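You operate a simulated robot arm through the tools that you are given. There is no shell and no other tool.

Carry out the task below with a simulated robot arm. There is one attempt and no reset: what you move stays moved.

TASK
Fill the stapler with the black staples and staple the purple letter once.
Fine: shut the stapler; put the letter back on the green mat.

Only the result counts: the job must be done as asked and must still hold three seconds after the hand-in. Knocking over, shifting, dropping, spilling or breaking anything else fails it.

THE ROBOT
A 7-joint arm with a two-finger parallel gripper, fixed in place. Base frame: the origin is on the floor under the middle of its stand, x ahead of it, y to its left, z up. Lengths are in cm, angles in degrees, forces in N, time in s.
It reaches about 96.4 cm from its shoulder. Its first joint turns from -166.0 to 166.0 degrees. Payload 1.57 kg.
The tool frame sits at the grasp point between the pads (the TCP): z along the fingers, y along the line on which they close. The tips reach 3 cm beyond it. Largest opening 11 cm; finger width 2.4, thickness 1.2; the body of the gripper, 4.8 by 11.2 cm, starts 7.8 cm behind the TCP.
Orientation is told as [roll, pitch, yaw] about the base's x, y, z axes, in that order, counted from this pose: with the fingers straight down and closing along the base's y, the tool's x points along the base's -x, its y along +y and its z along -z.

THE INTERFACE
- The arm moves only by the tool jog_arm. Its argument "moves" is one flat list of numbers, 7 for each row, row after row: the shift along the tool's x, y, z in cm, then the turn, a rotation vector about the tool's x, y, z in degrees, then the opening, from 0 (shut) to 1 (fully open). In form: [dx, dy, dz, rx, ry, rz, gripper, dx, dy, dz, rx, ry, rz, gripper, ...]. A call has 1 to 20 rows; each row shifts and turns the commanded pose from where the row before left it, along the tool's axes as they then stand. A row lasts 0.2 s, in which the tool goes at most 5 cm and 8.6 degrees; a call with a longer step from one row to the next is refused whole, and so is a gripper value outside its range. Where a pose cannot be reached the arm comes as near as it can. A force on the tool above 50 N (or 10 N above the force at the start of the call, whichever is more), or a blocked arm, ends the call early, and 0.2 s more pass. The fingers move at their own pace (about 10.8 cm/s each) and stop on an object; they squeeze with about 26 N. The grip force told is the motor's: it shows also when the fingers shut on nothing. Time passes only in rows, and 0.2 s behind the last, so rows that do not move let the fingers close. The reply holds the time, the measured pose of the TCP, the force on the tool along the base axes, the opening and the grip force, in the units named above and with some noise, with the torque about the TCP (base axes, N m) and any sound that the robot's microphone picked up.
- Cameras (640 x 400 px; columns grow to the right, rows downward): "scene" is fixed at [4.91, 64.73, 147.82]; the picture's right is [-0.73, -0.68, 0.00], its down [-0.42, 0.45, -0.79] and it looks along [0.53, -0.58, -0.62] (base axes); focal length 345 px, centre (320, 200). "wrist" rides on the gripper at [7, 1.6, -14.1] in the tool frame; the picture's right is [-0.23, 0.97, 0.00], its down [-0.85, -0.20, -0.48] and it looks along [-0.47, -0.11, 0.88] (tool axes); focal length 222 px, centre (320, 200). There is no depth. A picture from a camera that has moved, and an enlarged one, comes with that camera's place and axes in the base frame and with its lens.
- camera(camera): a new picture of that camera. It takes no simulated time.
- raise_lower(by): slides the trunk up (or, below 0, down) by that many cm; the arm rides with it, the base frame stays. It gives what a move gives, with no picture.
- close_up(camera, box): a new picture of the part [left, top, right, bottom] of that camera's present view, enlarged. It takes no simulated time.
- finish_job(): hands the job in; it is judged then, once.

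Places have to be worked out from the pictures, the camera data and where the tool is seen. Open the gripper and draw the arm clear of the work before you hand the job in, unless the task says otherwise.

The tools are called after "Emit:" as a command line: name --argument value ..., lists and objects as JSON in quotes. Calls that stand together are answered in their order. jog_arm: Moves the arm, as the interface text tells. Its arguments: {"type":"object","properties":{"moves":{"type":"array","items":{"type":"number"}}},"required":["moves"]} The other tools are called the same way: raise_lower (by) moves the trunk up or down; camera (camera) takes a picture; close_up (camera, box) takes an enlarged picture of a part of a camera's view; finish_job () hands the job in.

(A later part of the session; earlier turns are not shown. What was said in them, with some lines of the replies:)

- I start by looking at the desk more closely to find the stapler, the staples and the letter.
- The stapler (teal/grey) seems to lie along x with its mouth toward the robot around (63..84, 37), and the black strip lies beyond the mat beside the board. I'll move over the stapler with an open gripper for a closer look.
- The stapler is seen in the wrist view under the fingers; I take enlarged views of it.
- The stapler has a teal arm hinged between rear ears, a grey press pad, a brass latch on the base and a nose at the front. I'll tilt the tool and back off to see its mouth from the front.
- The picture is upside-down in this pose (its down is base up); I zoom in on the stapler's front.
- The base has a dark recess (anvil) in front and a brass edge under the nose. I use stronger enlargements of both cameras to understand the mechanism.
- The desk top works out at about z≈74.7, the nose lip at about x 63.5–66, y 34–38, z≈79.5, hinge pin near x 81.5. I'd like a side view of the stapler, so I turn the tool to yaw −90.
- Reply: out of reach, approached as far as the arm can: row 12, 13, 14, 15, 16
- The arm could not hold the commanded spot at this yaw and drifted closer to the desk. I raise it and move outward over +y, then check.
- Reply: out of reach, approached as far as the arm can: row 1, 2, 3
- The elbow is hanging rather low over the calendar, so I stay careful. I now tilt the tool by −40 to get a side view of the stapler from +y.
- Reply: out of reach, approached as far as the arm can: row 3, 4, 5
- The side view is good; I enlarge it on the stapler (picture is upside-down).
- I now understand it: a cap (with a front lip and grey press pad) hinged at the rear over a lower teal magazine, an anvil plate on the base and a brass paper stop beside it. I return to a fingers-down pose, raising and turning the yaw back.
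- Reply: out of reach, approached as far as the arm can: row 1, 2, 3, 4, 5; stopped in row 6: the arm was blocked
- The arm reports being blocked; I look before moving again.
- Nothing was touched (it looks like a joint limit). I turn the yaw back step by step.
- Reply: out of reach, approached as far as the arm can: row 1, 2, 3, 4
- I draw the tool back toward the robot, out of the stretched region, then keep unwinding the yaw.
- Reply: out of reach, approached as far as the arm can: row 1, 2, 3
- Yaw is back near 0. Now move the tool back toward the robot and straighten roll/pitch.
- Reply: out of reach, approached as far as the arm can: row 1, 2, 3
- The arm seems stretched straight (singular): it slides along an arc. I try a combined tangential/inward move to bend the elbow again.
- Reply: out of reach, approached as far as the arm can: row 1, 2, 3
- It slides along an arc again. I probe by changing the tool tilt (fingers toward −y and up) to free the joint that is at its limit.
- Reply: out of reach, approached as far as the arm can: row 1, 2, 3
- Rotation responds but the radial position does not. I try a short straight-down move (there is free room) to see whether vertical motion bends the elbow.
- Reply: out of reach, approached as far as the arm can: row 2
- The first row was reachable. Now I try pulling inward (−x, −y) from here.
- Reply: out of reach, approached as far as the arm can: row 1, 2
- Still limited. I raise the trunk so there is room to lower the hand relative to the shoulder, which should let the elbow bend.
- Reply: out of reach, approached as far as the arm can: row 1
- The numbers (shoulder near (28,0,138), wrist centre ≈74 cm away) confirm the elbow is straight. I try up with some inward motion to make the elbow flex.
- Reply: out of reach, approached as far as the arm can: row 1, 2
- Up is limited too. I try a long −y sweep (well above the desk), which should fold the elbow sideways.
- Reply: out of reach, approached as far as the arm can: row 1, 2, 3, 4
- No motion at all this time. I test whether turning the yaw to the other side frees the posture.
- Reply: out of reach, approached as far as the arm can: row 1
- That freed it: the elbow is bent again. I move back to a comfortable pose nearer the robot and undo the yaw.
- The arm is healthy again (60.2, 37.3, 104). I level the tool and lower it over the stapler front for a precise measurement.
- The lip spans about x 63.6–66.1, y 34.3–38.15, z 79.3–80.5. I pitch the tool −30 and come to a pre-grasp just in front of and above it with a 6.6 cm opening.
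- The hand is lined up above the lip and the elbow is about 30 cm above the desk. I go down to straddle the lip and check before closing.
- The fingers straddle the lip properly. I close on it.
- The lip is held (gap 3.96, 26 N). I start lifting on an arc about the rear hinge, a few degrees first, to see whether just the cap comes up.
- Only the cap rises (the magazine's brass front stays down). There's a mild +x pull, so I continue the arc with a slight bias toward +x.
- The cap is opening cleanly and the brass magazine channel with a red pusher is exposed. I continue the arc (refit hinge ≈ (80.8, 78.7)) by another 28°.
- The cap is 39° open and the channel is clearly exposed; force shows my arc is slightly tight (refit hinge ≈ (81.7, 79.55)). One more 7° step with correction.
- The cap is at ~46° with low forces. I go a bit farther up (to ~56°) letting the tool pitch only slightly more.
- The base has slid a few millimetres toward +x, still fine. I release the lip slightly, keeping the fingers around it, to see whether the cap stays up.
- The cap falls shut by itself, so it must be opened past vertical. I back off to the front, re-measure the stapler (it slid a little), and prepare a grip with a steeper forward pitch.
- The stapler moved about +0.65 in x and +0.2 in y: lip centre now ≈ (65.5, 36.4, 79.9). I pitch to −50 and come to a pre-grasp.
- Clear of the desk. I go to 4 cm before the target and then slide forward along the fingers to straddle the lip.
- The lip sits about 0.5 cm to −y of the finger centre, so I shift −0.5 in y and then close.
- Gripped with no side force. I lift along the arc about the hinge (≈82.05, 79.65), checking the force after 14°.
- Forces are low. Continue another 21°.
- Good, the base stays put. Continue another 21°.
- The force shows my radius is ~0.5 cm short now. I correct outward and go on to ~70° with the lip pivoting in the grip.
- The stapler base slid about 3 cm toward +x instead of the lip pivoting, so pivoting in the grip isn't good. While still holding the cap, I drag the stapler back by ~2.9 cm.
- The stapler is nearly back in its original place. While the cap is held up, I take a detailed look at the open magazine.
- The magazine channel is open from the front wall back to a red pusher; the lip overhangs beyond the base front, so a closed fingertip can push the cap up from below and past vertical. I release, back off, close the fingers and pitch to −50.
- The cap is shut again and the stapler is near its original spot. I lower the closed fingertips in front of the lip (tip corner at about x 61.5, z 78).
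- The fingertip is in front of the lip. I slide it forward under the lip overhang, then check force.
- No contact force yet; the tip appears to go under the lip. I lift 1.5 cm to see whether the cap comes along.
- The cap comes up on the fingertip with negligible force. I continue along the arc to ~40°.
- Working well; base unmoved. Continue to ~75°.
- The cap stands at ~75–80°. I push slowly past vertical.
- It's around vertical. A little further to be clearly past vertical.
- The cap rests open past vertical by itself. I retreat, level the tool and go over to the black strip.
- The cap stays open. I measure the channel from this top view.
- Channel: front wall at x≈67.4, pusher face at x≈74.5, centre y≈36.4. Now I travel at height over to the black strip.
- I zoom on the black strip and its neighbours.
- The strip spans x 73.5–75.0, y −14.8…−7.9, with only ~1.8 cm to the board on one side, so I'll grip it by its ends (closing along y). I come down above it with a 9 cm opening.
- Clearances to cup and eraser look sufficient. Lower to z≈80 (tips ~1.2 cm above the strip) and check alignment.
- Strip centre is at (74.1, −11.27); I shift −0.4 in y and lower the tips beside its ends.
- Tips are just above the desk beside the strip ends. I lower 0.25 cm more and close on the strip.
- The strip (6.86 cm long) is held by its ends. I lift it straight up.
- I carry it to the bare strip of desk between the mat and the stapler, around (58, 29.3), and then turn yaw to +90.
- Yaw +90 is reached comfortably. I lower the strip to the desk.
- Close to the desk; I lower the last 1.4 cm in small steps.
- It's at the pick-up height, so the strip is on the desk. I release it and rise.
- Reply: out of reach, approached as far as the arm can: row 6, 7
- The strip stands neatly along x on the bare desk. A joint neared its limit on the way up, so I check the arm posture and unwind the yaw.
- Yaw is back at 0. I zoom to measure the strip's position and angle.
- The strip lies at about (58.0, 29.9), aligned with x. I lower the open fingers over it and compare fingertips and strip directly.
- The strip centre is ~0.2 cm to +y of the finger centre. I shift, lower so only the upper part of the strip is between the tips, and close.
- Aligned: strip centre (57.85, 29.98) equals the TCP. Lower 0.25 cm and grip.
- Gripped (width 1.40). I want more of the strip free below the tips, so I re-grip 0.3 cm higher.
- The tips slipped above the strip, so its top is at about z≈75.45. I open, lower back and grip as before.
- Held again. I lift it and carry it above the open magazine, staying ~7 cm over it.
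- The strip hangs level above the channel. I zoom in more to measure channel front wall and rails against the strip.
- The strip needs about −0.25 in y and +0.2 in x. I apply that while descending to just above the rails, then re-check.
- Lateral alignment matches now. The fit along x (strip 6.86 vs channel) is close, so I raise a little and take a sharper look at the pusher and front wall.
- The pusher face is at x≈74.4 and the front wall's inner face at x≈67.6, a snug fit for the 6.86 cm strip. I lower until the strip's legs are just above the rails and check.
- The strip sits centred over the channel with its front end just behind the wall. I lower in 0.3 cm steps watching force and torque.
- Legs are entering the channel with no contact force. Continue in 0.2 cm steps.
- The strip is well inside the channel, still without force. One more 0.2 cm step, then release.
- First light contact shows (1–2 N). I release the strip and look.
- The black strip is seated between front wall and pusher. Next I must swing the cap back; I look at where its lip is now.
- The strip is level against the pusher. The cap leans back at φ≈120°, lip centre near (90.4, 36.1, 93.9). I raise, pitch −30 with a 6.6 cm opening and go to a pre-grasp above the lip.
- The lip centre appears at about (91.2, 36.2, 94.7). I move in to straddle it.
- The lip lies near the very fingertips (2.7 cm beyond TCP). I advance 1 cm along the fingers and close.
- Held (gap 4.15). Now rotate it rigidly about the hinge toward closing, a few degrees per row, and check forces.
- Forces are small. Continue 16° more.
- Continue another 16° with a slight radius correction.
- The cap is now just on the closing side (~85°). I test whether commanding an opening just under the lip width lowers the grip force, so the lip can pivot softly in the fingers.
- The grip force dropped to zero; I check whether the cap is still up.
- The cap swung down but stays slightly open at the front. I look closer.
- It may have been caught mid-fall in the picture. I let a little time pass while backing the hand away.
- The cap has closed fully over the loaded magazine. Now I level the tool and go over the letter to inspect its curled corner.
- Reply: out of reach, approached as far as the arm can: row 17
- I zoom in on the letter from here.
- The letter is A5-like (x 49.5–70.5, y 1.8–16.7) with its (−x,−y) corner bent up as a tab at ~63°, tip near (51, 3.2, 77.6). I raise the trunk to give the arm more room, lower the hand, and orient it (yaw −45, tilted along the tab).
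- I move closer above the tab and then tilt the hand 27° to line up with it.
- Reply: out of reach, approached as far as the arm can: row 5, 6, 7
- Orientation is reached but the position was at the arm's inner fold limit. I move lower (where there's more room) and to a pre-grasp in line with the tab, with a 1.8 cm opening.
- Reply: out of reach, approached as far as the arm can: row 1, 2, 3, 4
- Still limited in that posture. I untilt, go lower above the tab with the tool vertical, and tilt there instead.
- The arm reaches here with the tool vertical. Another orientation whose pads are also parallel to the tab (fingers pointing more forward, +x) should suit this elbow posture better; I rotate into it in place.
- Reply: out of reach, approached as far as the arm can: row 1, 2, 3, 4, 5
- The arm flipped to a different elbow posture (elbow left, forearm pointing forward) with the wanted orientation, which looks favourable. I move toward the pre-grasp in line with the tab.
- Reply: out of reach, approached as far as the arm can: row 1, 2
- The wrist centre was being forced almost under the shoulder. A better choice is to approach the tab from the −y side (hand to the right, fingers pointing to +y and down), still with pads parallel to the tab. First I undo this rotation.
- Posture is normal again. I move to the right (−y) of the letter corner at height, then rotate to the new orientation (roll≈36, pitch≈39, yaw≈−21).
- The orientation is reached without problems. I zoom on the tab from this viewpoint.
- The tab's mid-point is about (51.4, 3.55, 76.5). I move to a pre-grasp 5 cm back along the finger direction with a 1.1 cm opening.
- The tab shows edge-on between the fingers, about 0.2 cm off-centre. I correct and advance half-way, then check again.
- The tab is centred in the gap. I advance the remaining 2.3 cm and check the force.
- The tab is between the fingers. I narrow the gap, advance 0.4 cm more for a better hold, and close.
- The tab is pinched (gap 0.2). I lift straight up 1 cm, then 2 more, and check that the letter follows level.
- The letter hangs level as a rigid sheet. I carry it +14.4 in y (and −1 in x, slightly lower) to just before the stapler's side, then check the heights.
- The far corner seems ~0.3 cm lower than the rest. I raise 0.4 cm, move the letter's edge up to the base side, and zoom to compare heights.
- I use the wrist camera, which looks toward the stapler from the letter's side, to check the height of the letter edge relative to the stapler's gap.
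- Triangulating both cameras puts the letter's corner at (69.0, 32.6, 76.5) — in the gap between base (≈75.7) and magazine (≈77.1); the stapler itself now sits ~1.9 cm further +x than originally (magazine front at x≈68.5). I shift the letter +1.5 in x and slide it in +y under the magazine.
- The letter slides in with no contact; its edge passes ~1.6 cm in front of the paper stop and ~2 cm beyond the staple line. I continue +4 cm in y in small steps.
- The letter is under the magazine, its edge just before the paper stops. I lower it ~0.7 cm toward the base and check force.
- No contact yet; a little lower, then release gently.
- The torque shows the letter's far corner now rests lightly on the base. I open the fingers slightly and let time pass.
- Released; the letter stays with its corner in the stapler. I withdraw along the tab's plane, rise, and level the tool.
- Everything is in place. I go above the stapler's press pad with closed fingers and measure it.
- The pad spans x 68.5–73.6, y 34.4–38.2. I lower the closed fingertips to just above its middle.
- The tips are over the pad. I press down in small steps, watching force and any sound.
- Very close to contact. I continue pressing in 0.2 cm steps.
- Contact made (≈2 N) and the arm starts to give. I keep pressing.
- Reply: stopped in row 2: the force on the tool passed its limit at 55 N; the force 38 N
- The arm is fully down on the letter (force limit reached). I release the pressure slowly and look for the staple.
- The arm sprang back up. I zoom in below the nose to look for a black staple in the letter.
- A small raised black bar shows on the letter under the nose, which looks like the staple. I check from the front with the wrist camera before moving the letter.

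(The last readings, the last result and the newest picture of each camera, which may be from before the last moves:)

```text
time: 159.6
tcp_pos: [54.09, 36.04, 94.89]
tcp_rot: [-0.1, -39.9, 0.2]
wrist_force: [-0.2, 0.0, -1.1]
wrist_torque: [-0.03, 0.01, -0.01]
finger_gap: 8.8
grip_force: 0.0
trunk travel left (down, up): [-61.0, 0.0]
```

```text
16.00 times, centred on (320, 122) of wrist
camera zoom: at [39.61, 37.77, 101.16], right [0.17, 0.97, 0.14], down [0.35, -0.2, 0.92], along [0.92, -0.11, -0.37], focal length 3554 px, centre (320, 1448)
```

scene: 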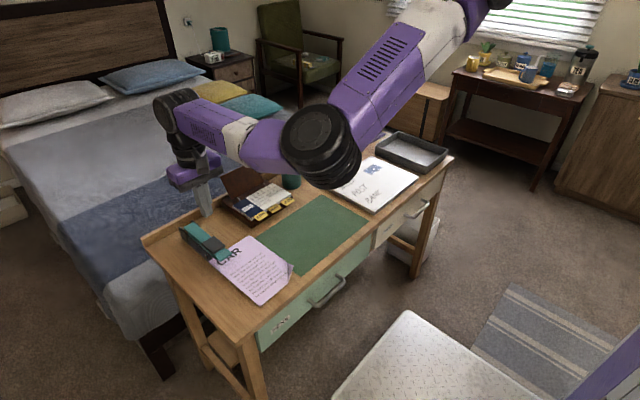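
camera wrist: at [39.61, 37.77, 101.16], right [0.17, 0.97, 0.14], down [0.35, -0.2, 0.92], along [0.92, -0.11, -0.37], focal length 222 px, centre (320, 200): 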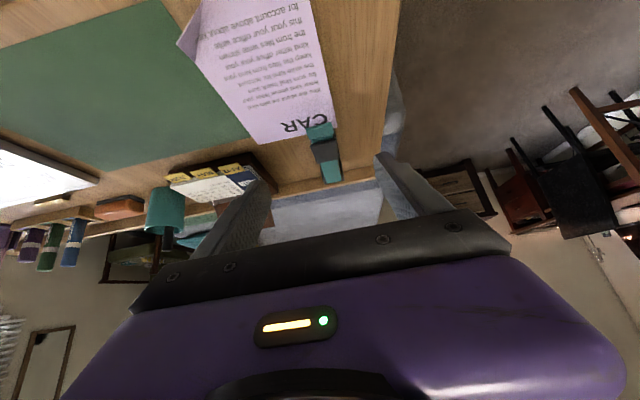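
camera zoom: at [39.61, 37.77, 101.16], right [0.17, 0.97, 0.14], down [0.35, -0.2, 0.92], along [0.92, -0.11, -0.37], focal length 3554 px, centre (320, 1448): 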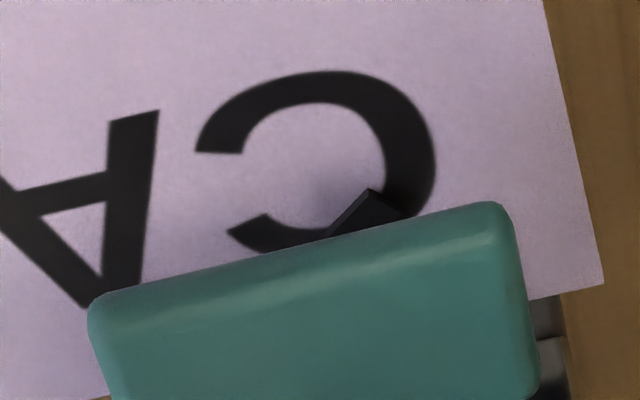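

A black staple is clearly set in the letter at the "C". Now I fetch the letter: level the tool, return to the spot right of the tab and take the tab orientation again.

Emit:
jog_arm --moves '[0, 0, 0, 0, 8, 0, 0.6, 0, 0, 0, 0, 8, 0, 0.4, 0, 0, 0, 0, 8, 0, 0.2, 0, 0, 0, 0, 8, 0, 0.12, 0, 0, 0, 0, 8, 0, 0.12, 0.12, -3.9, 0.43, 0, 0, 0, 0.12, 0.12, -3.9, 0.43, 0, 0, 0, 0.12, 0.12, -3.9, 0.43, 0, 0, 0, 0.12, 0.12, -3.9, 0.43, 0, 0, 0, 0.12, 0, 0, 0, 0, 0, 7, 0.12, 0, 0, 0, 0, 0, 7, 0.12, 0, 0, 0, 0, 0, 7, 0.12, 0, 0, 0, -4.88, 5.38, 1.73, 0.12, 0, 0, 0, -4.88, 5.38, 1.73, 0.12, 0, 0, 0, -4.88, 5.38, 1.73, 0.12, 0, 0, 0, -4.88, 5.38, 1.73, 0.12, 0, 0, 0, -4.88, 5.38, 1.73, 0.12, 0, 0, 0, -4.88, 5.38, 1.73, 0.12, 0, 0, 0, -4.88, 5.38, 1.73, 0.12, 0, 0, 0, 0, 0, 0, 0.12]'

Emit:
camera --camera "wrist"

Emit:
camera --camera "scene"

```text
time: 163.8
tcp_pos: [53.57, 20.56, 93.06]
tcp_rot: [35.4, 39.2, -21.0]
wrist_force: [0.4, -0.2, -0.8]
wrist_torque: [0.02, 0.0, 0.03]
finger_gap: 1.31
grip_force: 0.1
out of reach, approached as far as the arm can: row 5
trunk travel left (down, up): [-61.0, 0.0]
```

```text
taken
camera wrist: at [53.45, 13.32, 107.14], right [0.78, 0.55, 0.29], down [0.62, -0.71, -0.33], along [0.03, 0.44, -0.9], focal length 222 px, centre (320, 200)
```

wrist: 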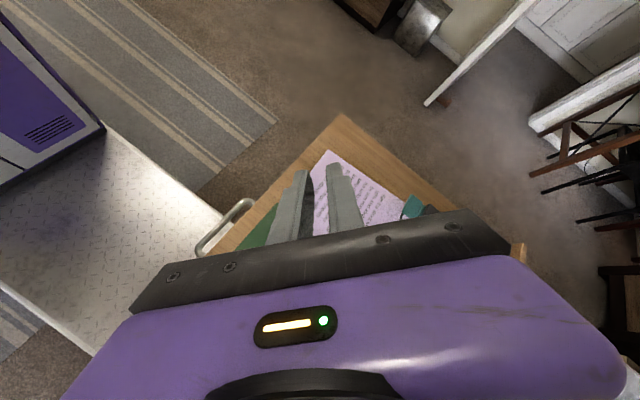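

```text
taken
```

scene: 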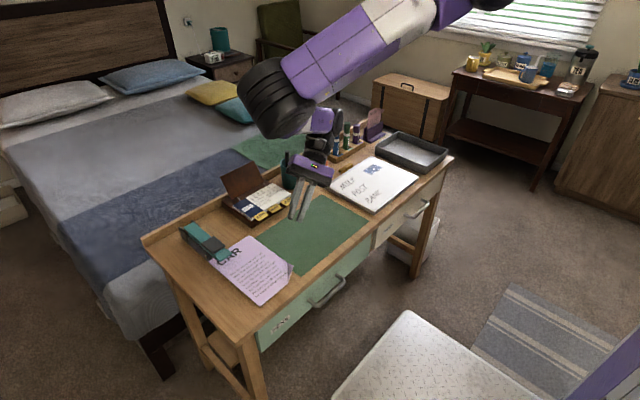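

Orientation is back. I zoom on the tab's present position.

Emit:
close_up --camera "scene" --box '[270, 245, 310, 285]'

Emit:
close_up --camera "wrist" --box '[270, 130, 390, 250]'

```text
10.00 times, centred on (290, 265) of scene
camera zoom: at [4.91, 64.73, 147.82], right [-0.73, -0.68, 0.0], down [-0.42, 0.45, -0.79], along [0.53, -0.58, -0.62], focal length 3448 px, centre (620, -450)
```

zoom: 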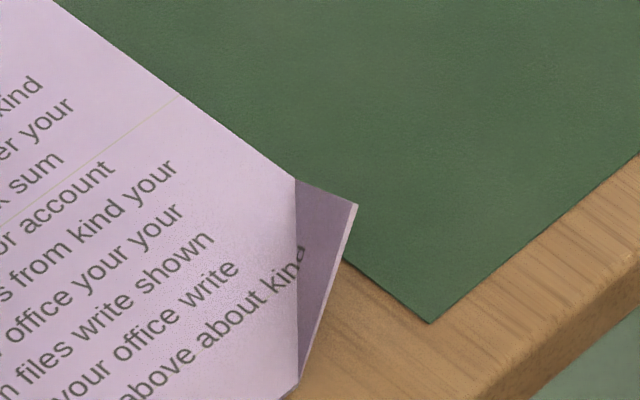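

```text
3.33 times, centred on (330, 190) of wrist
camera zoom: at [53.45, 13.32, 107.14], right [0.78, 0.55, 0.29], down [0.62, -0.71, -0.33], along [0.03, 0.44, -0.9], focal length 740 px, centre (287, 233)
```

zoom: 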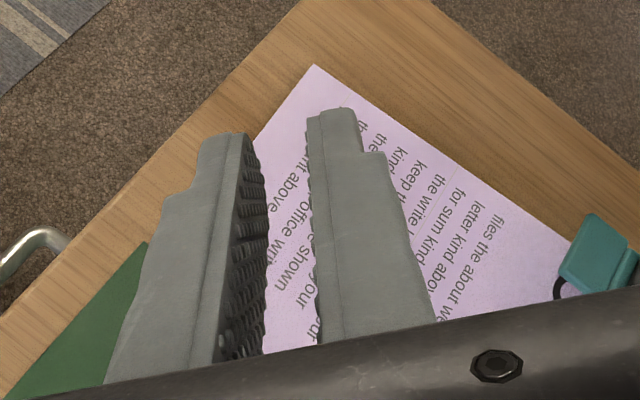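

The tab has moved by about (+1.1, +21.6) and leans ~4° more because the letter lies tilted. I rotate 4° to match and go to the pre-grasp.

Emit:
jog_arm --moves '[0, 0, 0, -2.83, 0, -2.82, 0.1, -2.68, -2.26, 2.05, 0, 0, 0, 0.1, -2.68, -2.26, 2.05, 0, 0, 0, 0.1, -2.68, -2.25, 2.05, 0, 0, 0, 0.1, 0, 0, 0, 0, 0, 0, 0.1]'

Emit:
close_up --camera "wrist" --box '[250, 100, 390, 240]'

Emit:
close_up --camera "scene" --box '[265, 225, 325, 285]'

```text
time: 164.9
tcp_pos: [54.14, 19.18, 80.91]
tcp_rot: [40.0, 37.4, -18.2]
wrist_force: [-0.1, 0.6, -0.1]
wrist_torque: [-0.03, 0.0, -0.02]
finger_gap: 1.1
grip_force: 0.1
trunk travel left (down, up): [-61.0, 0.0]
```

```text
2.86 times, centred on (320, 170) of wrist
camera zoom: at [53.18, 11.41, 94.59], right [0.77, 0.53, 0.36], down [0.64, -0.7, -0.33], along [0.07, 0.48, -0.87], focal length 635 px, centre (320, 286)
```

zoom: 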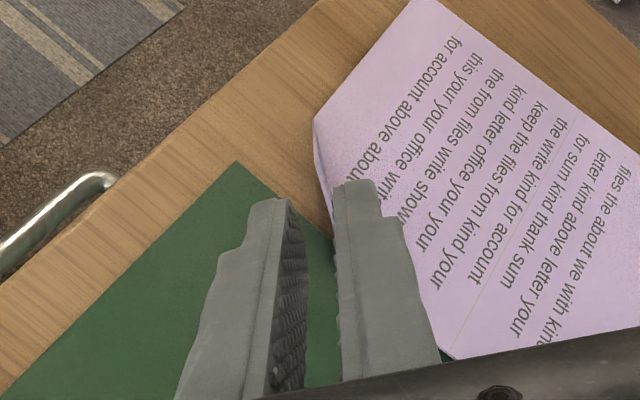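

```text
6.67 times, centred on (295, 255) of scene
camera zoom: at [4.91, 64.73, 147.82], right [-0.73, -0.68, 0.0], down [-0.42, 0.45, -0.79], along [0.53, -0.58, -0.62], focal length 2299 px, centre (487, -167)
```

zoom: 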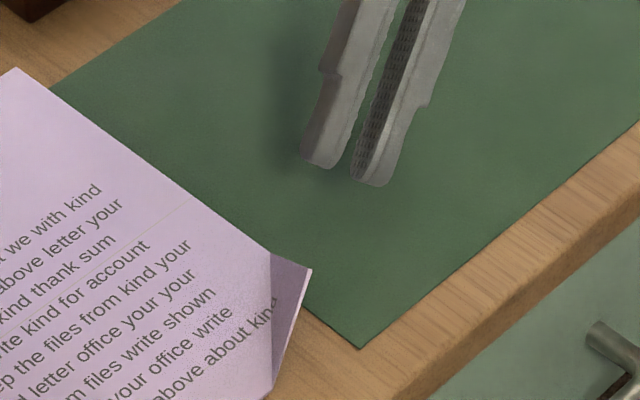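

The tab is well predicted (within 0.1 cm). I advance along the fingers over it.

Emit:
jog_arm --moves '[0.1, -0.07, 1.4, 0, 0, 0, 0.1, 0, 0, 1.2, 0, 0, 0, 0.1, 0, 0, 0, 0, 0, 0, 0.1]'

Emit:
close_up --camera "wrist" --box '[270, 110, 370, 210]'

```text
time: 165.8
tcp_pos: [53.39, 21.19, 79.4]
tcp_rot: [39.9, 37.3, -18.1]
wrist_force: [0.7, 0.8, 0.4]
wrist_torque: [-0.01, 0.03, -0.01]
finger_gap: 1.12
grip_force: 0.1
trunk travel left (down, up): [-61.0, 0.0]
```

```text
4.00 times, centred on (320, 160) of wrist
camera zoom: at [52.46, 13.28, 93.06], right [0.77, 0.53, 0.36], down [0.64, -0.69, -0.33], along [0.07, 0.48, -0.87], focal length 888 px, centre (320, 360)
```

zoom: 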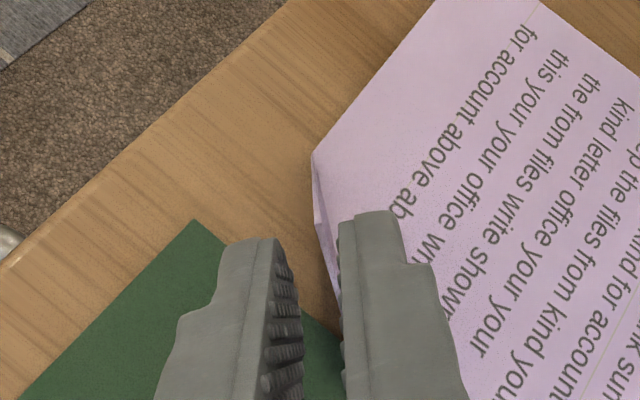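

Still centred. Advance the remaining distance, narrow, advance a bit more, and close.

Emit:
jog_arm --moves '[0, 0.05, 0.8, 0, 0, 0, 0.1, 0, 0, 0.8, 0, 0, 0, 0.1, 0, 0, 0.6, 0, 0, 0, 0.1, 0, 0, 0, 0, 0, 0, 0.1]'

Emit:
close_up --camera "scene" --box '[270, 240, 315, 285]'

Emit:
close_up --camera "wrist" --box '[270, 110, 370, 210]'

```text
time: 166.8
tcp_pos: [52.8, 22.7, 77.92]
tcp_rot: [39.9, 37.3, -18.2]
wrist_force: [0.4, 0.3, -0.3]
wrist_torque: [-0.02, 0.02, -0.01]
finger_gap: 1.08
grip_force: 0.1
trunk travel left (down, up): [-61.0, 0.0]
```

```text
8.89 times, centred on (292, 262) of scene
camera zoom: at [4.91, 64.73, 147.82], right [-0.73, -0.68, 0.0], down [-0.42, 0.45, -0.79], along [0.53, -0.58, -0.62], focal length 3065 px, centre (564, -356)
```

zoom: 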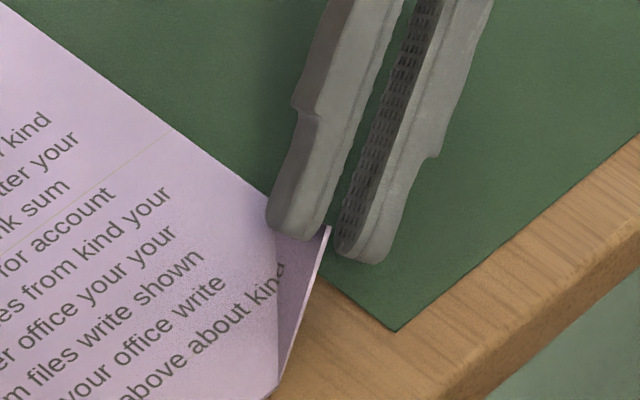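

```text
4.00 times, centred on (320, 160) of wrist
camera zoom: at [51.94, 14.84, 91.68], right [0.77, 0.53, 0.36], down [0.64, -0.69, -0.33], along [0.07, 0.48, -0.87], focal length 888 px, centre (320, 360)
```

zoom: 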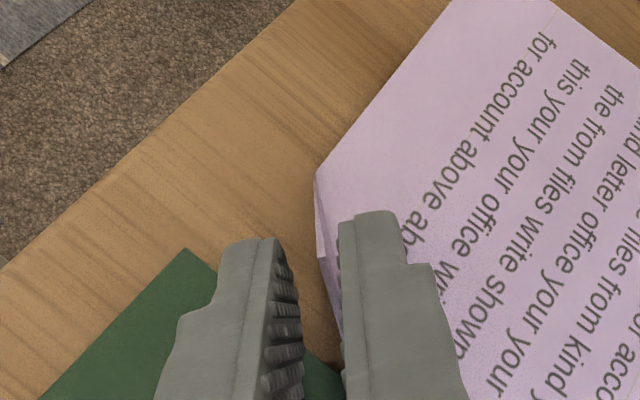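

The tab is between the fingers; I narrow, advance 0.7 cm, and close.

Emit:
jog_arm --moves '[0, 0.05, 0, 0, 0, 0, 0.06, 0, 0, 0, 0, 0, 0, 0.05, 0, 0, 0.4, 0, 0, 0, 0.05, 0, 0, 0.3, 0, 0, 0, 0.05, 0, 0, 0, 0, 0, 0, 0.05]'

Emit:
jog_arm --moves '[0, 0, 0, 0, 0, 0, 0.02, 0, 0, 0, 0, 0, 0, 0, 0, 0, 0, 0, 0, 0, 0]'

Emit:
close_up --camera "scene" --box '[270, 240, 315, 285]'

```text
time: 167.9
tcp_pos: [52.76, 23.15, 77.63]
tcp_rot: [39.9, 37.4, -18.1]
wrist_force: [-0.5, -0.5, 0.6]
wrist_torque: [0.01, -0.02, 0.03]
finger_gap: 0.56
grip_force: 0.0
trunk travel left (down, up): [-61.0, 0.0]
```

```text
time: 168.8
tcp_pos: [52.81, 23.33, 77.74]
tcp_rot: [39.9, 37.3, -18.2]
wrist_force: [0.4, -0.4, 2.4]
wrist_torque: [0.15, -0.21, 0.07]
finger_gap: 0.2
grip_force: 14.4
trunk travel left (down, up): [-61.0, 0.0]
```

```text
8.89 times, centred on (292, 262) of scene
camera zoom: at [4.91, 64.73, 147.82], right [-0.73, -0.68, 0.0], down [-0.42, 0.45, -0.79], along [0.53, -0.58, -0.62], focal length 3065 px, centre (564, -356)
```

zoom: 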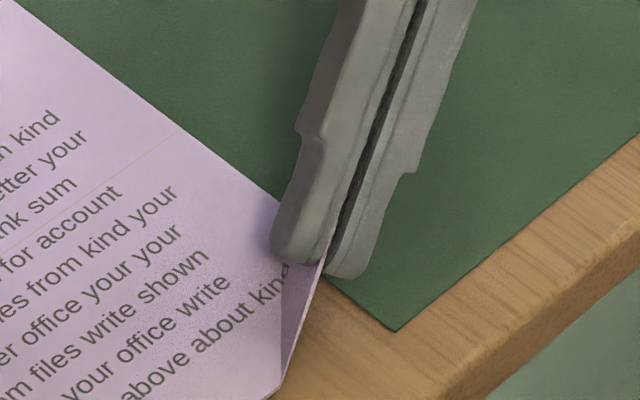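

Gripped. I raise the near corner 1.6 cm while rotating the 4° back, so the letter becomes level inside the gap.

Emit:
jog_arm --moves '[0.244, 0.204, -0.244, 0.71, 0, 0.705, 0, 0.244, 0.204, -0.244, 0.71, 0, 0.705, 0, 0, 0, 0, 0, 0, 0, 0]'

Emit:
jog_arm --moves '[0.25, 0.19, -0.25, 0.71, 0, 0.705, 0, 0.25, 0.185, -0.25, 0.71, 0, 0.705, 0, 0, 0, 0, 0, 0, 0, 0]'

Emit:
close_up --camera "scene" --box '[195, 225, 335, 310]'

Emit:
close_up --camera "scene" --box '[200, 235, 245, 275]'

```text
time: 169.6
tcp_pos: [52.68, 23.27, 78.61]
tcp_rot: [37.6, 38.2, -19.5]
wrist_force: [-0.4, 0.0, -0.3]
wrist_torque: [0.12, -0.11, 0.08]
finger_gap: 0.15
grip_force: 14.1
trunk travel left (down, up): [-61.0, 0.0]
```

```text
time: 170.3
tcp_pos: [52.76, 23.04, 79.28]
tcp_rot: [35.3, 39.1, -21.2]
wrist_force: [0.6, 0.4, -0.6]
wrist_torque: [0.05, -0.1, 0.03]
finger_gap: 0.18
grip_force: 14.2
trunk travel left (down, up): [-61.0, 0.0]
```

```text
4.57 times, centred on (265, 268) of scene
camera zoom: at [4.91, 64.73, 147.82], right [-0.73, -0.68, 0.0], down [-0.42, 0.45, -0.79], along [0.53, -0.58, -0.62], focal length 1576 px, centre (571, -109)
```

zoom: 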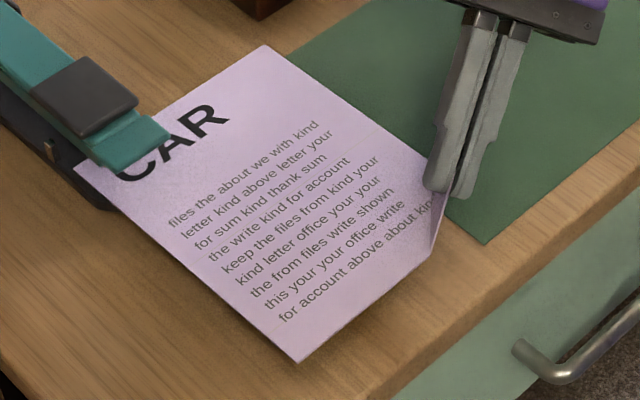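

```text
10.00 times, centred on (222, 255) of scene
camera zoom: at [4.91, 64.73, 147.82], right [-0.73, -0.68, 0.0], down [-0.42, 0.45, -0.79], along [0.53, -0.58, -0.62], focal length 3448 px, centre (1295, -350)
```

zoom: 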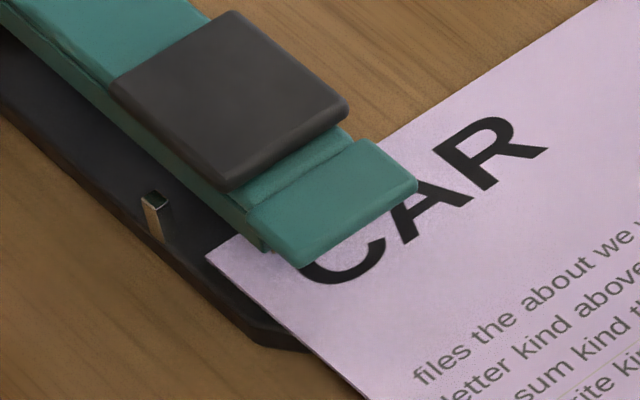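

Letter is level with its far corner still touching the base lightly. I raise 0.5 cm and check.

Emit:
jog_arm --moves '[0.158, 0.112, -0.158, 0, 0, 0, 0, 0.158, 0.112, -0.158, 0, 0, 0, 0, 0, 0, 0, 0, 0, 0, 0]'

Emit:
close_up --camera "scene" --box '[200, 235, 245, 275]'

```text
time: 171.2
tcp_pos: [52.68, 23.19, 80.02]
tcp_rot: [35.3, 39.0, -21.0]
wrist_force: [-0.6, 0.7, -0.5]
wrist_torque: [-0.03, -0.02, 0.03]
finger_gap: 0.15
grip_force: 13.9
trunk travel left (down, up): [-61.0, 0.0]
```

```text
10.00 times, centred on (222, 255) of scene
camera zoom: at [4.91, 64.73, 147.82], right [-0.73, -0.68, 0.0], down [-0.42, 0.45, -0.79], along [0.53, -0.58, -0.62], focal length 3448 px, centre (1295, -350)
```

zoom: 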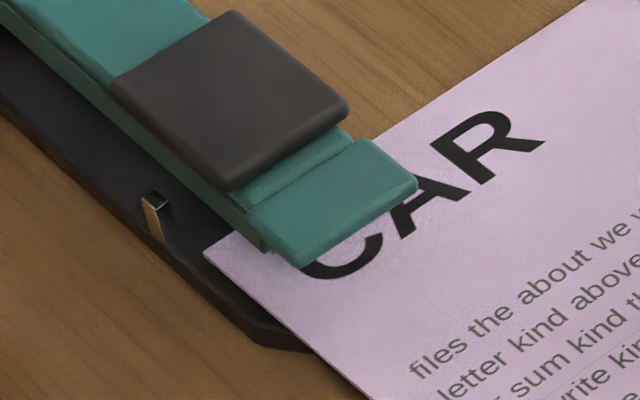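

Free of contact now. I slide the letter out toward −y, watching the force.

Emit:
jog_arm --moves '[-0.14, -0.315, -0.363, 0, 0, 0, 0, -0.14, -0.315, -0.363, 0, 0, 0, 0, -0.28, -0.63, -0.725, 0, 0, 0, 0, 0, 0, 0, 0, 0, 0, 0]'

Emit:
close_up --camera "scene" --box '[200, 235, 245, 275]'

```text
time: 172.2
tcp_pos: [52.64, 21.27, 79.76]
tcp_rot: [35.3, 39.0, -20.9]
wrist_force: [0.7, 0.0, 0.4]
wrist_torque: [-0.02, 0.03, -0.02]
finger_gap: 0.17
grip_force: 14.0
trunk travel left (down, up): [-61.0, 0.0]
```

```text
10.00 times, centred on (222, 255) of scene
camera zoom: at [4.91, 64.73, 147.82], right [-0.73, -0.68, 0.0], down [-0.42, 0.45, -0.79], along [0.53, -0.58, -0.62], focal length 3448 px, centre (1295, -350)
```

zoom: 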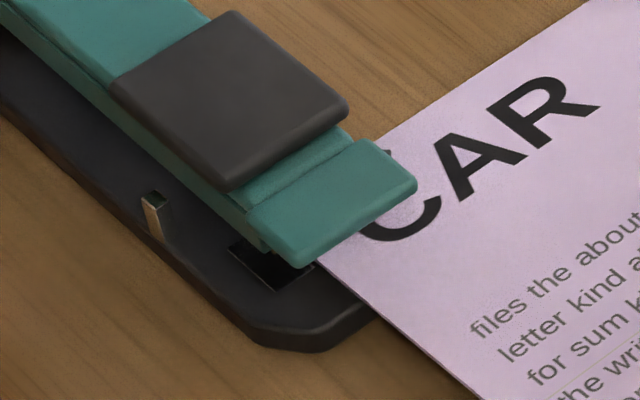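

Smooth. I continue sliding it out completely.

Emit:
jog_arm --moves '[-0.28, -0.63, -0.725, 0, 0, 0, 0, -0.28, -0.63, -0.725, 0, 0, 0, 0, -0.28, -0.63, -0.725, 0, 0, 0, 0, -0.42, -0.945, -1.09, 0, 0, 0, 0, -0.42, -0.945, -1.09, 0, 0, 0, 0, 0, 0, 0, 0, 0, 0, 0]'

Emit:
close_up --camera "scene" --box '[180, 200, 340, 300]'

Emit:
close_up --camera "scene" --box '[225, 230, 275, 270]'

```text
time: 173.6
tcp_pos: [52.76, 15.22, 79.97]
tcp_rot: [35.3, 39.1, -20.9]
wrist_force: [0.1, 0.0, 0.4]
wrist_torque: [-0.01, 0.01, 0.0]
finger_gap: 0.14
grip_force: 13.0
trunk travel left (down, up): [-61.0, 0.0]
```

```text
4.00 times, centred on (260, 250) of scene
camera zoom: at [4.91, 64.73, 147.82], right [-0.73, -0.68, 0.0], down [-0.42, 0.45, -0.79], along [0.53, -0.58, -0.62], focal length 1379 px, centre (560, 0)
```

zoom: 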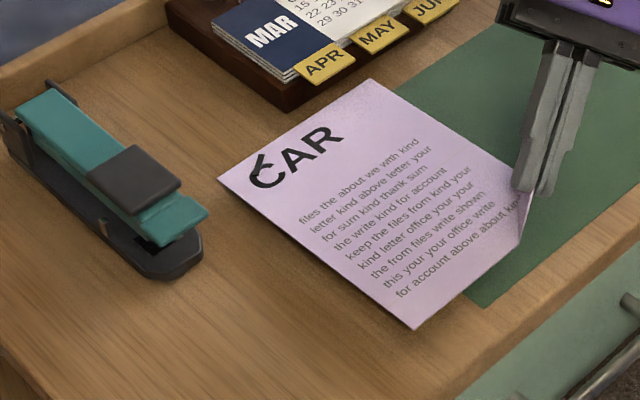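

```text
10.00 times, centred on (250, 250) of scene
camera zoom: at [4.91, 64.73, 147.82], right [-0.73, -0.68, 0.0], down [-0.42, 0.45, -0.79], along [0.53, -0.58, -0.62], focal length 3448 px, centre (1020, -300)
```

zoom: 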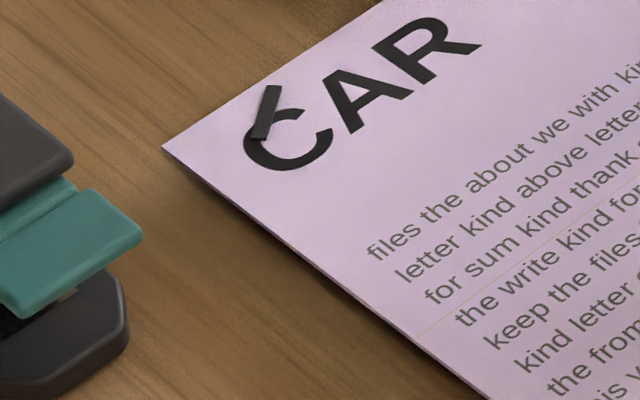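

The black staple is visible in the letter's top corner. I carry the letter back over the green mat (−0.5 in x, −13.7 in y).

Emit:
jog_arm --moves '[0.68, -0.09, -0.18, 0, 0, 0, 0, -0.764, -1.726, -1.987, 0, 0, 0, 0, -0.764, -1.726, -1.987, 0, 0, 0, 0, -0.764, -1.726, -1.987, 0, 0, 0, 0, -0.764, -1.726, -1.987, 0, 0, 0, 0, -0.764, -1.726, -1.987, 0, 0, 0, 0, 0, 0, 0, 0, 0, 0, 0]'

Emit:
close_up --camera "scene" --box '[230, 170, 390, 290]'

Emit:
camera --camera "wrist"

```text
time: 175.2
tcp_pos: [52.11, 1.52, 80.34]
tcp_rot: [35.4, 39.1, -21.0]
wrist_force: [0.0, -0.1, 0.2]
wrist_torque: [-0.04, 0.02, -0.06]
finger_gap: 0.15
grip_force: 13.7
trunk travel left (down, up): [-61.0, 0.0]
```

```text
3.33 times, centred on (310, 230) of scene
camera zoom: at [4.91, 64.73, 147.82], right [-0.73, -0.68, 0.0], down [-0.42, 0.45, -0.79], along [0.53, -0.58, -0.62], focal length 1150 px, centre (353, 100)
```

zoom: 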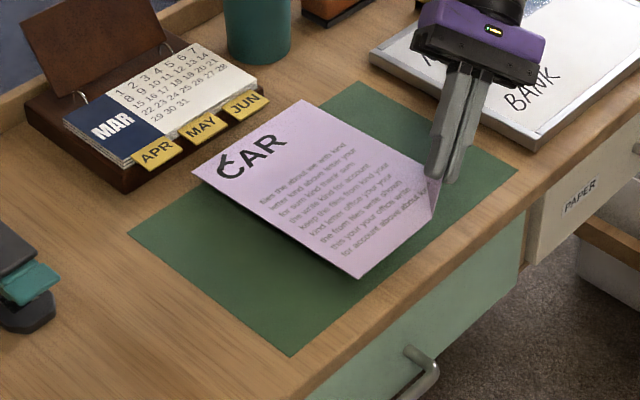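

```text
taken
camera wrist: at [51.96, -5.66, 94.25], right [0.78, 0.55, 0.29], down [0.62, -0.71, -0.33], along [0.03, 0.44, -0.9], focal length 222 px, centre (320, 200)
```

wrist: 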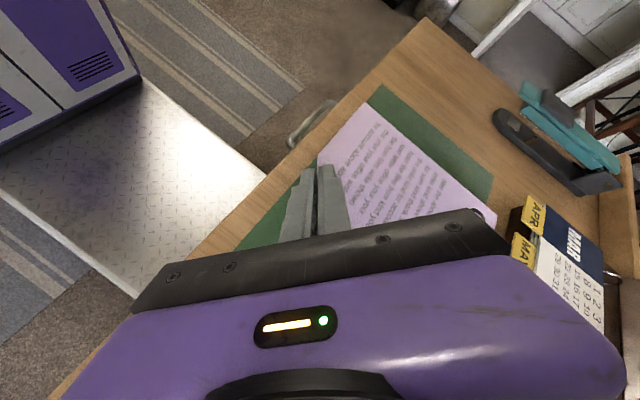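

The letter is back above its original place (within ~0.5 cm). I lower it onto the mat in steps.

Emit:
jog_arm --moves '[-0.316, -0.224, 0.316, 0, 0, 0, 0, -0.316, -0.224, 0.316, 0, 0, 0, 0, -0.316, -0.224, 0.316, 0, 0, 0, 0, 0, 0, 0, 0, 0, 0, 0]'

Emit:
jog_arm --moves '[-0.19, -0.134, 0.19, 0, 0, 0, 0, 0, 0, 0, 0, 0, 0, 0]'

Emit:
jog_arm --moves '[-0.126, -0.09, 0.126, 0, 0, 0, 0, 0, 0, 0, 0, 0, 0, 0]'

Emit:
close_up --camera "scene" --box '[230, 170, 390, 290]'

```text
time: 176.2
tcp_pos: [52.26, 1.67, 78.73]
tcp_rot: [35.3, 39.0, -21.0]
wrist_force: [-0.1, 0.1, 0.0]
wrist_torque: [-0.02, -0.01, 0.02]
finger_gap: 0.15
grip_force: 13.9
trunk travel left (down, up): [-61.0, 0.0]
```

```text
time: 176.8
tcp_pos: [52.22, 1.68, 78.56]
tcp_rot: [35.3, 39.2, -21.0]
wrist_force: [0.0, 0.4, -0.9]
wrist_torque: [0.02, 0.0, -0.03]
finger_gap: 0.17
grip_force: 14.1
trunk travel left (down, up): [-61.0, 0.0]
```

```text
time: 177.3
tcp_pos: [52.28, 1.69, 78.31]
tcp_rot: [35.3, 39.0, -21.0]
wrist_force: [1.1, 0.6, 1.2]
wrist_torque: [-0.01, -0.15, -0.04]
finger_gap: 0.16
grip_force: 14.0
trunk travel left (down, up): [-61.0, 0.0]
```

```text
3.33 times, centred on (310, 230) of scene
camera zoom: at [4.91, 64.73, 147.82], right [-0.73, -0.68, 0.0], down [-0.42, 0.45, -0.79], along [0.53, -0.58, -0.62], focal length 1150 px, centre (353, 100)
```

zoom: 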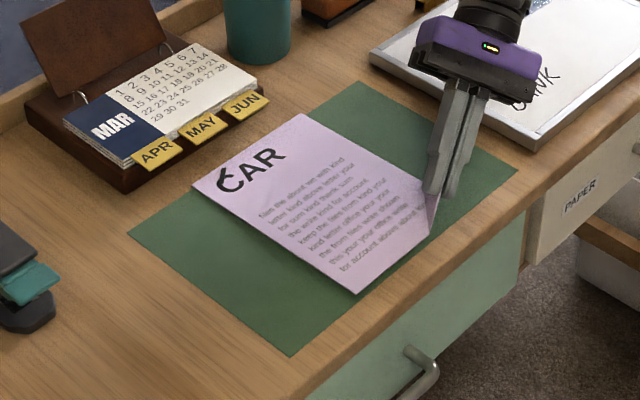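

The letter touches the mat. I lower slightly more and release.

Emit:
jog_arm --moves '[-0.1, -0.07, 0.1, 0, 0, 0, 0, 0, 0, 0, 0, 0, 0, 0]'

Emit:
jog_arm --moves '[0, 0, 0, 0, 0, 0, 0.04, 0, 0, 0, 0, 0, 0, 0.08, 0, 0, 0, 0, 0, 0, 0.1, 0, 0, 0, 0, 0, 0, 0.1]'

Emit:
close_up --camera "scene" --box '[320, 195, 370, 245]'

Emit:
close_up --camera "wrist" --box '[270, 110, 370, 210]'

```text
time: 177.9
tcp_pos: [52.27, 1.54, 78.15]
tcp_rot: [35.3, 39.1, -21.0]
wrist_force: [0.2, 0.5, 0.6]
wrist_torque: [-0.01, -0.22, -0.03]
finger_gap: 0.19
grip_force: 13.7
trunk travel left (down, up): [-61.0, 0.0]
```

```text
time: 178.9
tcp_pos: [52.22, 1.58, 78.12]
tcp_rot: [35.3, 39.0, -21.0]
wrist_force: [0.5, -0.5, 1.0]
wrist_torque: [0.01, -0.01, -0.03]
finger_gap: 1.08
grip_force: 0.0
trunk travel left (down, up): [-61.0, 0.0]
```

```text
8.00 times, centred on (345, 220) of scene
camera zoom: at [4.91, 64.73, 147.82], right [-0.73, -0.68, 0.0], down [-0.42, 0.45, -0.79], along [0.53, -0.58, -0.62], focal length 2759 px, centre (120, 40)
```

zoom: 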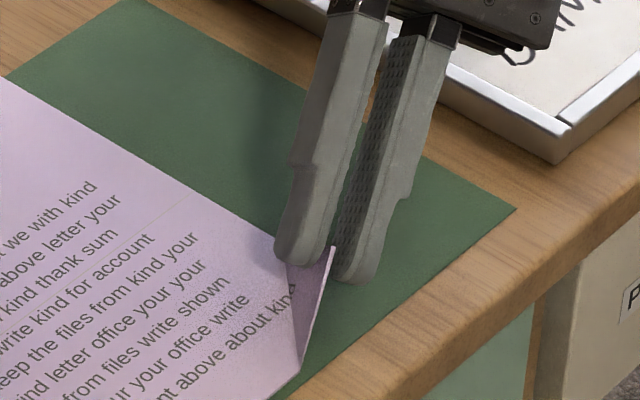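

```text
4.00 times, centred on (320, 160) of wrist
camera zoom: at [52.01, -5.58, 92.2], right [0.78, 0.55, 0.29], down [0.62, -0.71, -0.33], along [0.03, 0.44, -0.9], focal length 888 px, centre (320, 360)
```

zoom: 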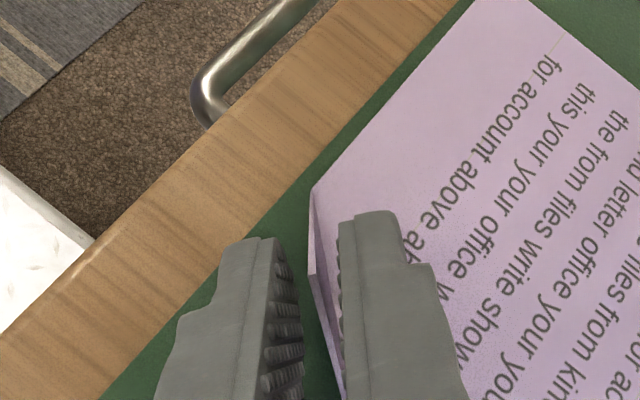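

Released. I withdraw along the tab's plane, then rise away.

Emit:
jog_arm --moves '[0, 0, -1, 0, 0, 0, 0.1, 0, 0, -2, 0, 0, 0, 0.1, 0, 0, -3, 0, 0, 0, 0.1, 1.9, 1.34, -1.9, 0, 0, 0, 0.1, 2.5, 1.8, -2.5, 0, 0, 0, 0.1, 2.5, 1.8, -2.5, 0, 0, 0, 0.1, 0, 0, 0, 0, 0, 0, 0.1]'

Emit:
camera --camera "scene"

Emit:
close_up --camera "scene" --box '[230, 170, 390, 290]'

Emit:
close_up --camera "scene" --box '[170, 210, 250, 280]'

```text
time: 180.6
tcp_pos: [53.65, -2.84, 92.88]
tcp_rot: [35.3, 39.1, -21.0]
wrist_force: [-1.1, -0.5, 0.1]
wrist_torque: [-0.04, -0.04, 0.0]
finger_gap: 1.1
grip_force: 0.2
trunk travel left (down, up): [-61.0, 0.0]
```

```text
taken
```

scene: 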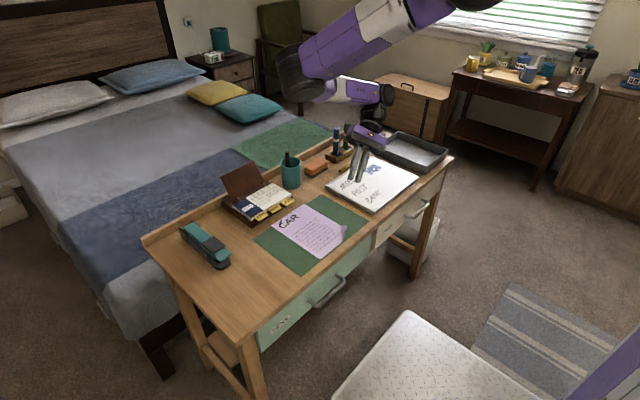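

```text
3.33 times, centred on (310, 230) of scene
camera zoom: at [4.91, 64.73, 147.82], right [-0.73, -0.68, 0.0], down [-0.42, 0.45, -0.79], along [0.53, -0.58, -0.62], focal length 1150 px, centre (353, 100)
```

zoom: 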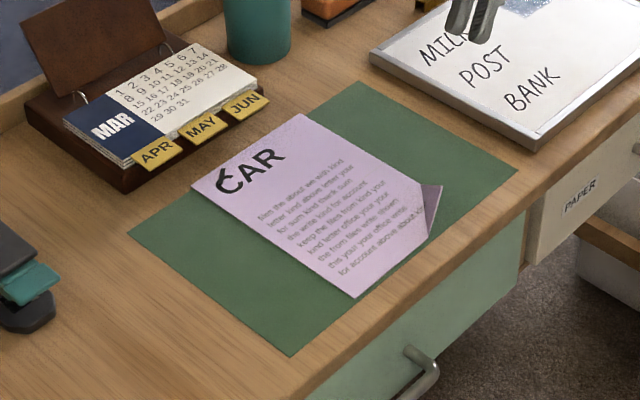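

```text
5.71 times, centred on (210, 245) of scene
camera zoom: at [4.91, 64.73, 147.82], right [-0.73, -0.68, 0.0], down [-0.42, 0.45, -0.79], along [0.53, -0.58, -0.62], focal length 1971 px, centre (949, -57)
```

zoom: 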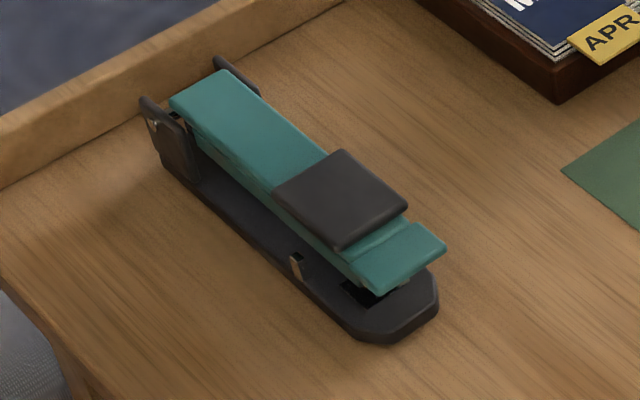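

The stapled letter lies on the green mat again, the stapler is shut, and nothing else seems moved. I open the gripper, level the tool and draw the arm up and clear.

Emit:
jog_arm --moves '[0, 0, -2, 0, 0, 0, 0.4, 0, 0, 0, 4.88, -5.38, -1.73, 0.8, 0, 0, 0, 4.88, -5.38, -1.73, 1, 0, 0, 0, 4.88, -5.38, -1.73, 1, 0, 0, 0, 4.88, -5.38, -1.73, 1, 0, 0, 0, 4.88, -5.38, -1.73, 1, 0, 0, 0, 4.88, -5.38, -1.73, 1, 0, 0, 0, 4.88, -5.38, -1.73, 1, -1.5, 0, -2, 0, 0, -7, 1, -1.5, 0, -2, 0, 0, -7, 1, -1.5, 0, -2, 0, 0, -7, 1, 0, 0, 0, 0, 0, 0, 1, 0, 0, 0, 0, 0, 0, 1]'

Emit:
camera --camera "scene"

Emit:
camera --camera "wrist"

```text
time: 183.3
tcp_pos: [58.79, -5.34, 100.11]
tcp_rot: [-0.1, 0.2, 0.2]
wrist_force: [-0.4, 0.9, 0.0]
wrist_torque: [0.01, -0.03, 0.02]
finger_gap: 11.01
grip_force: 0.2
trunk travel left (down, up): [-61.0, 0.0]
```

```text
taken
```

scene: 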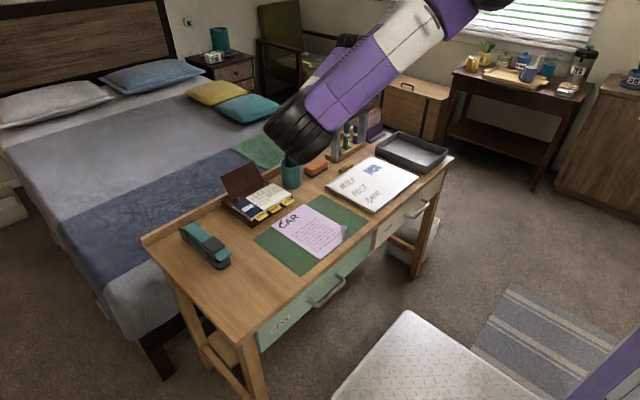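

```text
taken
camera wrist: at [51.79, -3.57, 114.29], right [0.22, 0.97, 0.0], down [0.86, -0.2, 0.48], along [0.46, -0.11, -0.88], focal length 222 px, centre (320, 200)
```

wrist: 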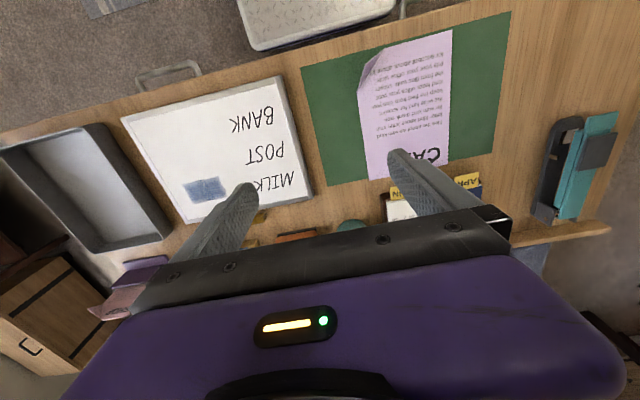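

Arm is clear with an open gripper. One last close look at the letter, the stapler and the neighbouring objects.

Emit:
close_up --camera "scene" --box '[260, 190, 360, 270]'

Emit:
close_up --camera "scene" --box '[265, 205, 305, 240]'

Emit:
close_up --camera "scene" --box '[205, 240, 240, 275]'

Emit:
close_up --camera "wrist" --box '[280, 0, 640, 240]'

```text
5.00 times, centred on (310, 230) of scene
camera zoom: at [4.91, 64.73, 147.82], right [-0.73, -0.68, 0.0], down [-0.42, 0.45, -0.79], along [0.53, -0.58, -0.62], focal length 1724 px, centre (370, 50)
```

zoom: 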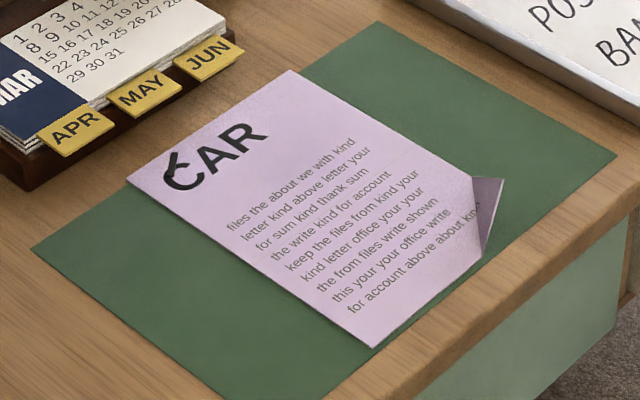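

```text
11.43 times, centred on (285, 222) of scene
camera zoom: at [4.91, 64.73, 147.82], right [-0.73, -0.68, 0.0], down [-0.42, 0.45, -0.79], along [0.53, -0.58, -0.62], focal length 3941 px, centre (720, -57)
```

zoom: 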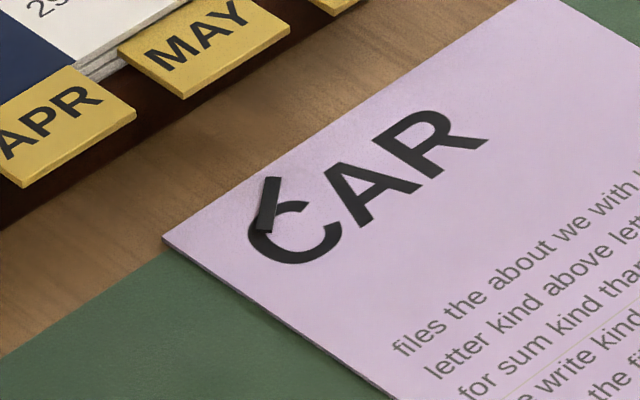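

```text
11.43 times, centred on (222, 258) of scene
camera zoom: at [4.91, 64.73, 147.82], right [-0.73, -0.68, 0.0], down [-0.42, 0.45, -0.79], along [0.53, -0.58, -0.62], focal length 3941 px, centre (1434, -457)
```

zoom: 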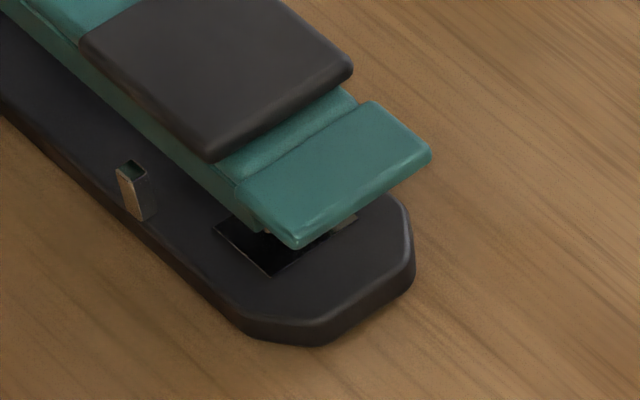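

```text
1.67 times, centred on (460, 120) of wrist
camera zoom: at [51.79, -3.57, 114.29], right [0.22, 0.97, 0.0], down [0.86, -0.2, 0.48], along [0.46, -0.11, -0.88], focal length 370 px, centre (87, 333)
```

zoom: 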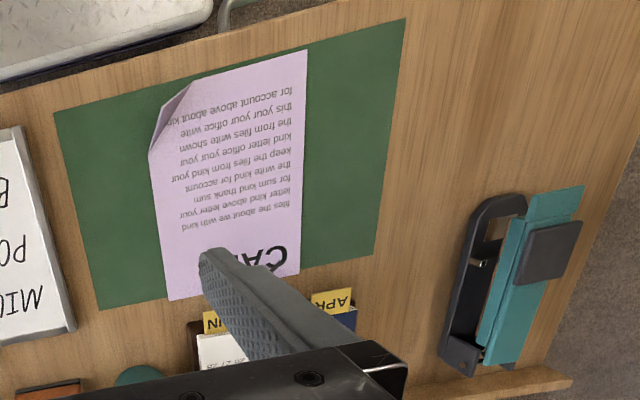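

The letter carries one black staple and lies on the green mat, and the stapler is loaded and shut. Nothing else looks moved, and the arm is clear with the gripper open, so I hand the job in.

Emit:
finish_job

```text
The job is handed in.
```

I loaded the black staples into the stapler and stapled the purple CAR letter once. The letter is back on the green mat and the stapler is shut. I've handed the job in, and the result of the judging wasn't shown to me.

- **Staple:** one black staple is visible in the letter at the "C", near the top corner.
- **Letter position:** it lies about where it started, but its top edge hangs roughly 0.6 cm past the mat. Before the job the overhang was about 0.2 cm.
- **Stapler position:** it ended about 2 cm further back on the desk than where it started, because it slid while I opened and closed its cap. I didn't move it back, to avoid pressing out a second staple.
- **Everything else:** the last pictures show nothing else knocked over or moved, and the arm is clear of the work with the gripper open.
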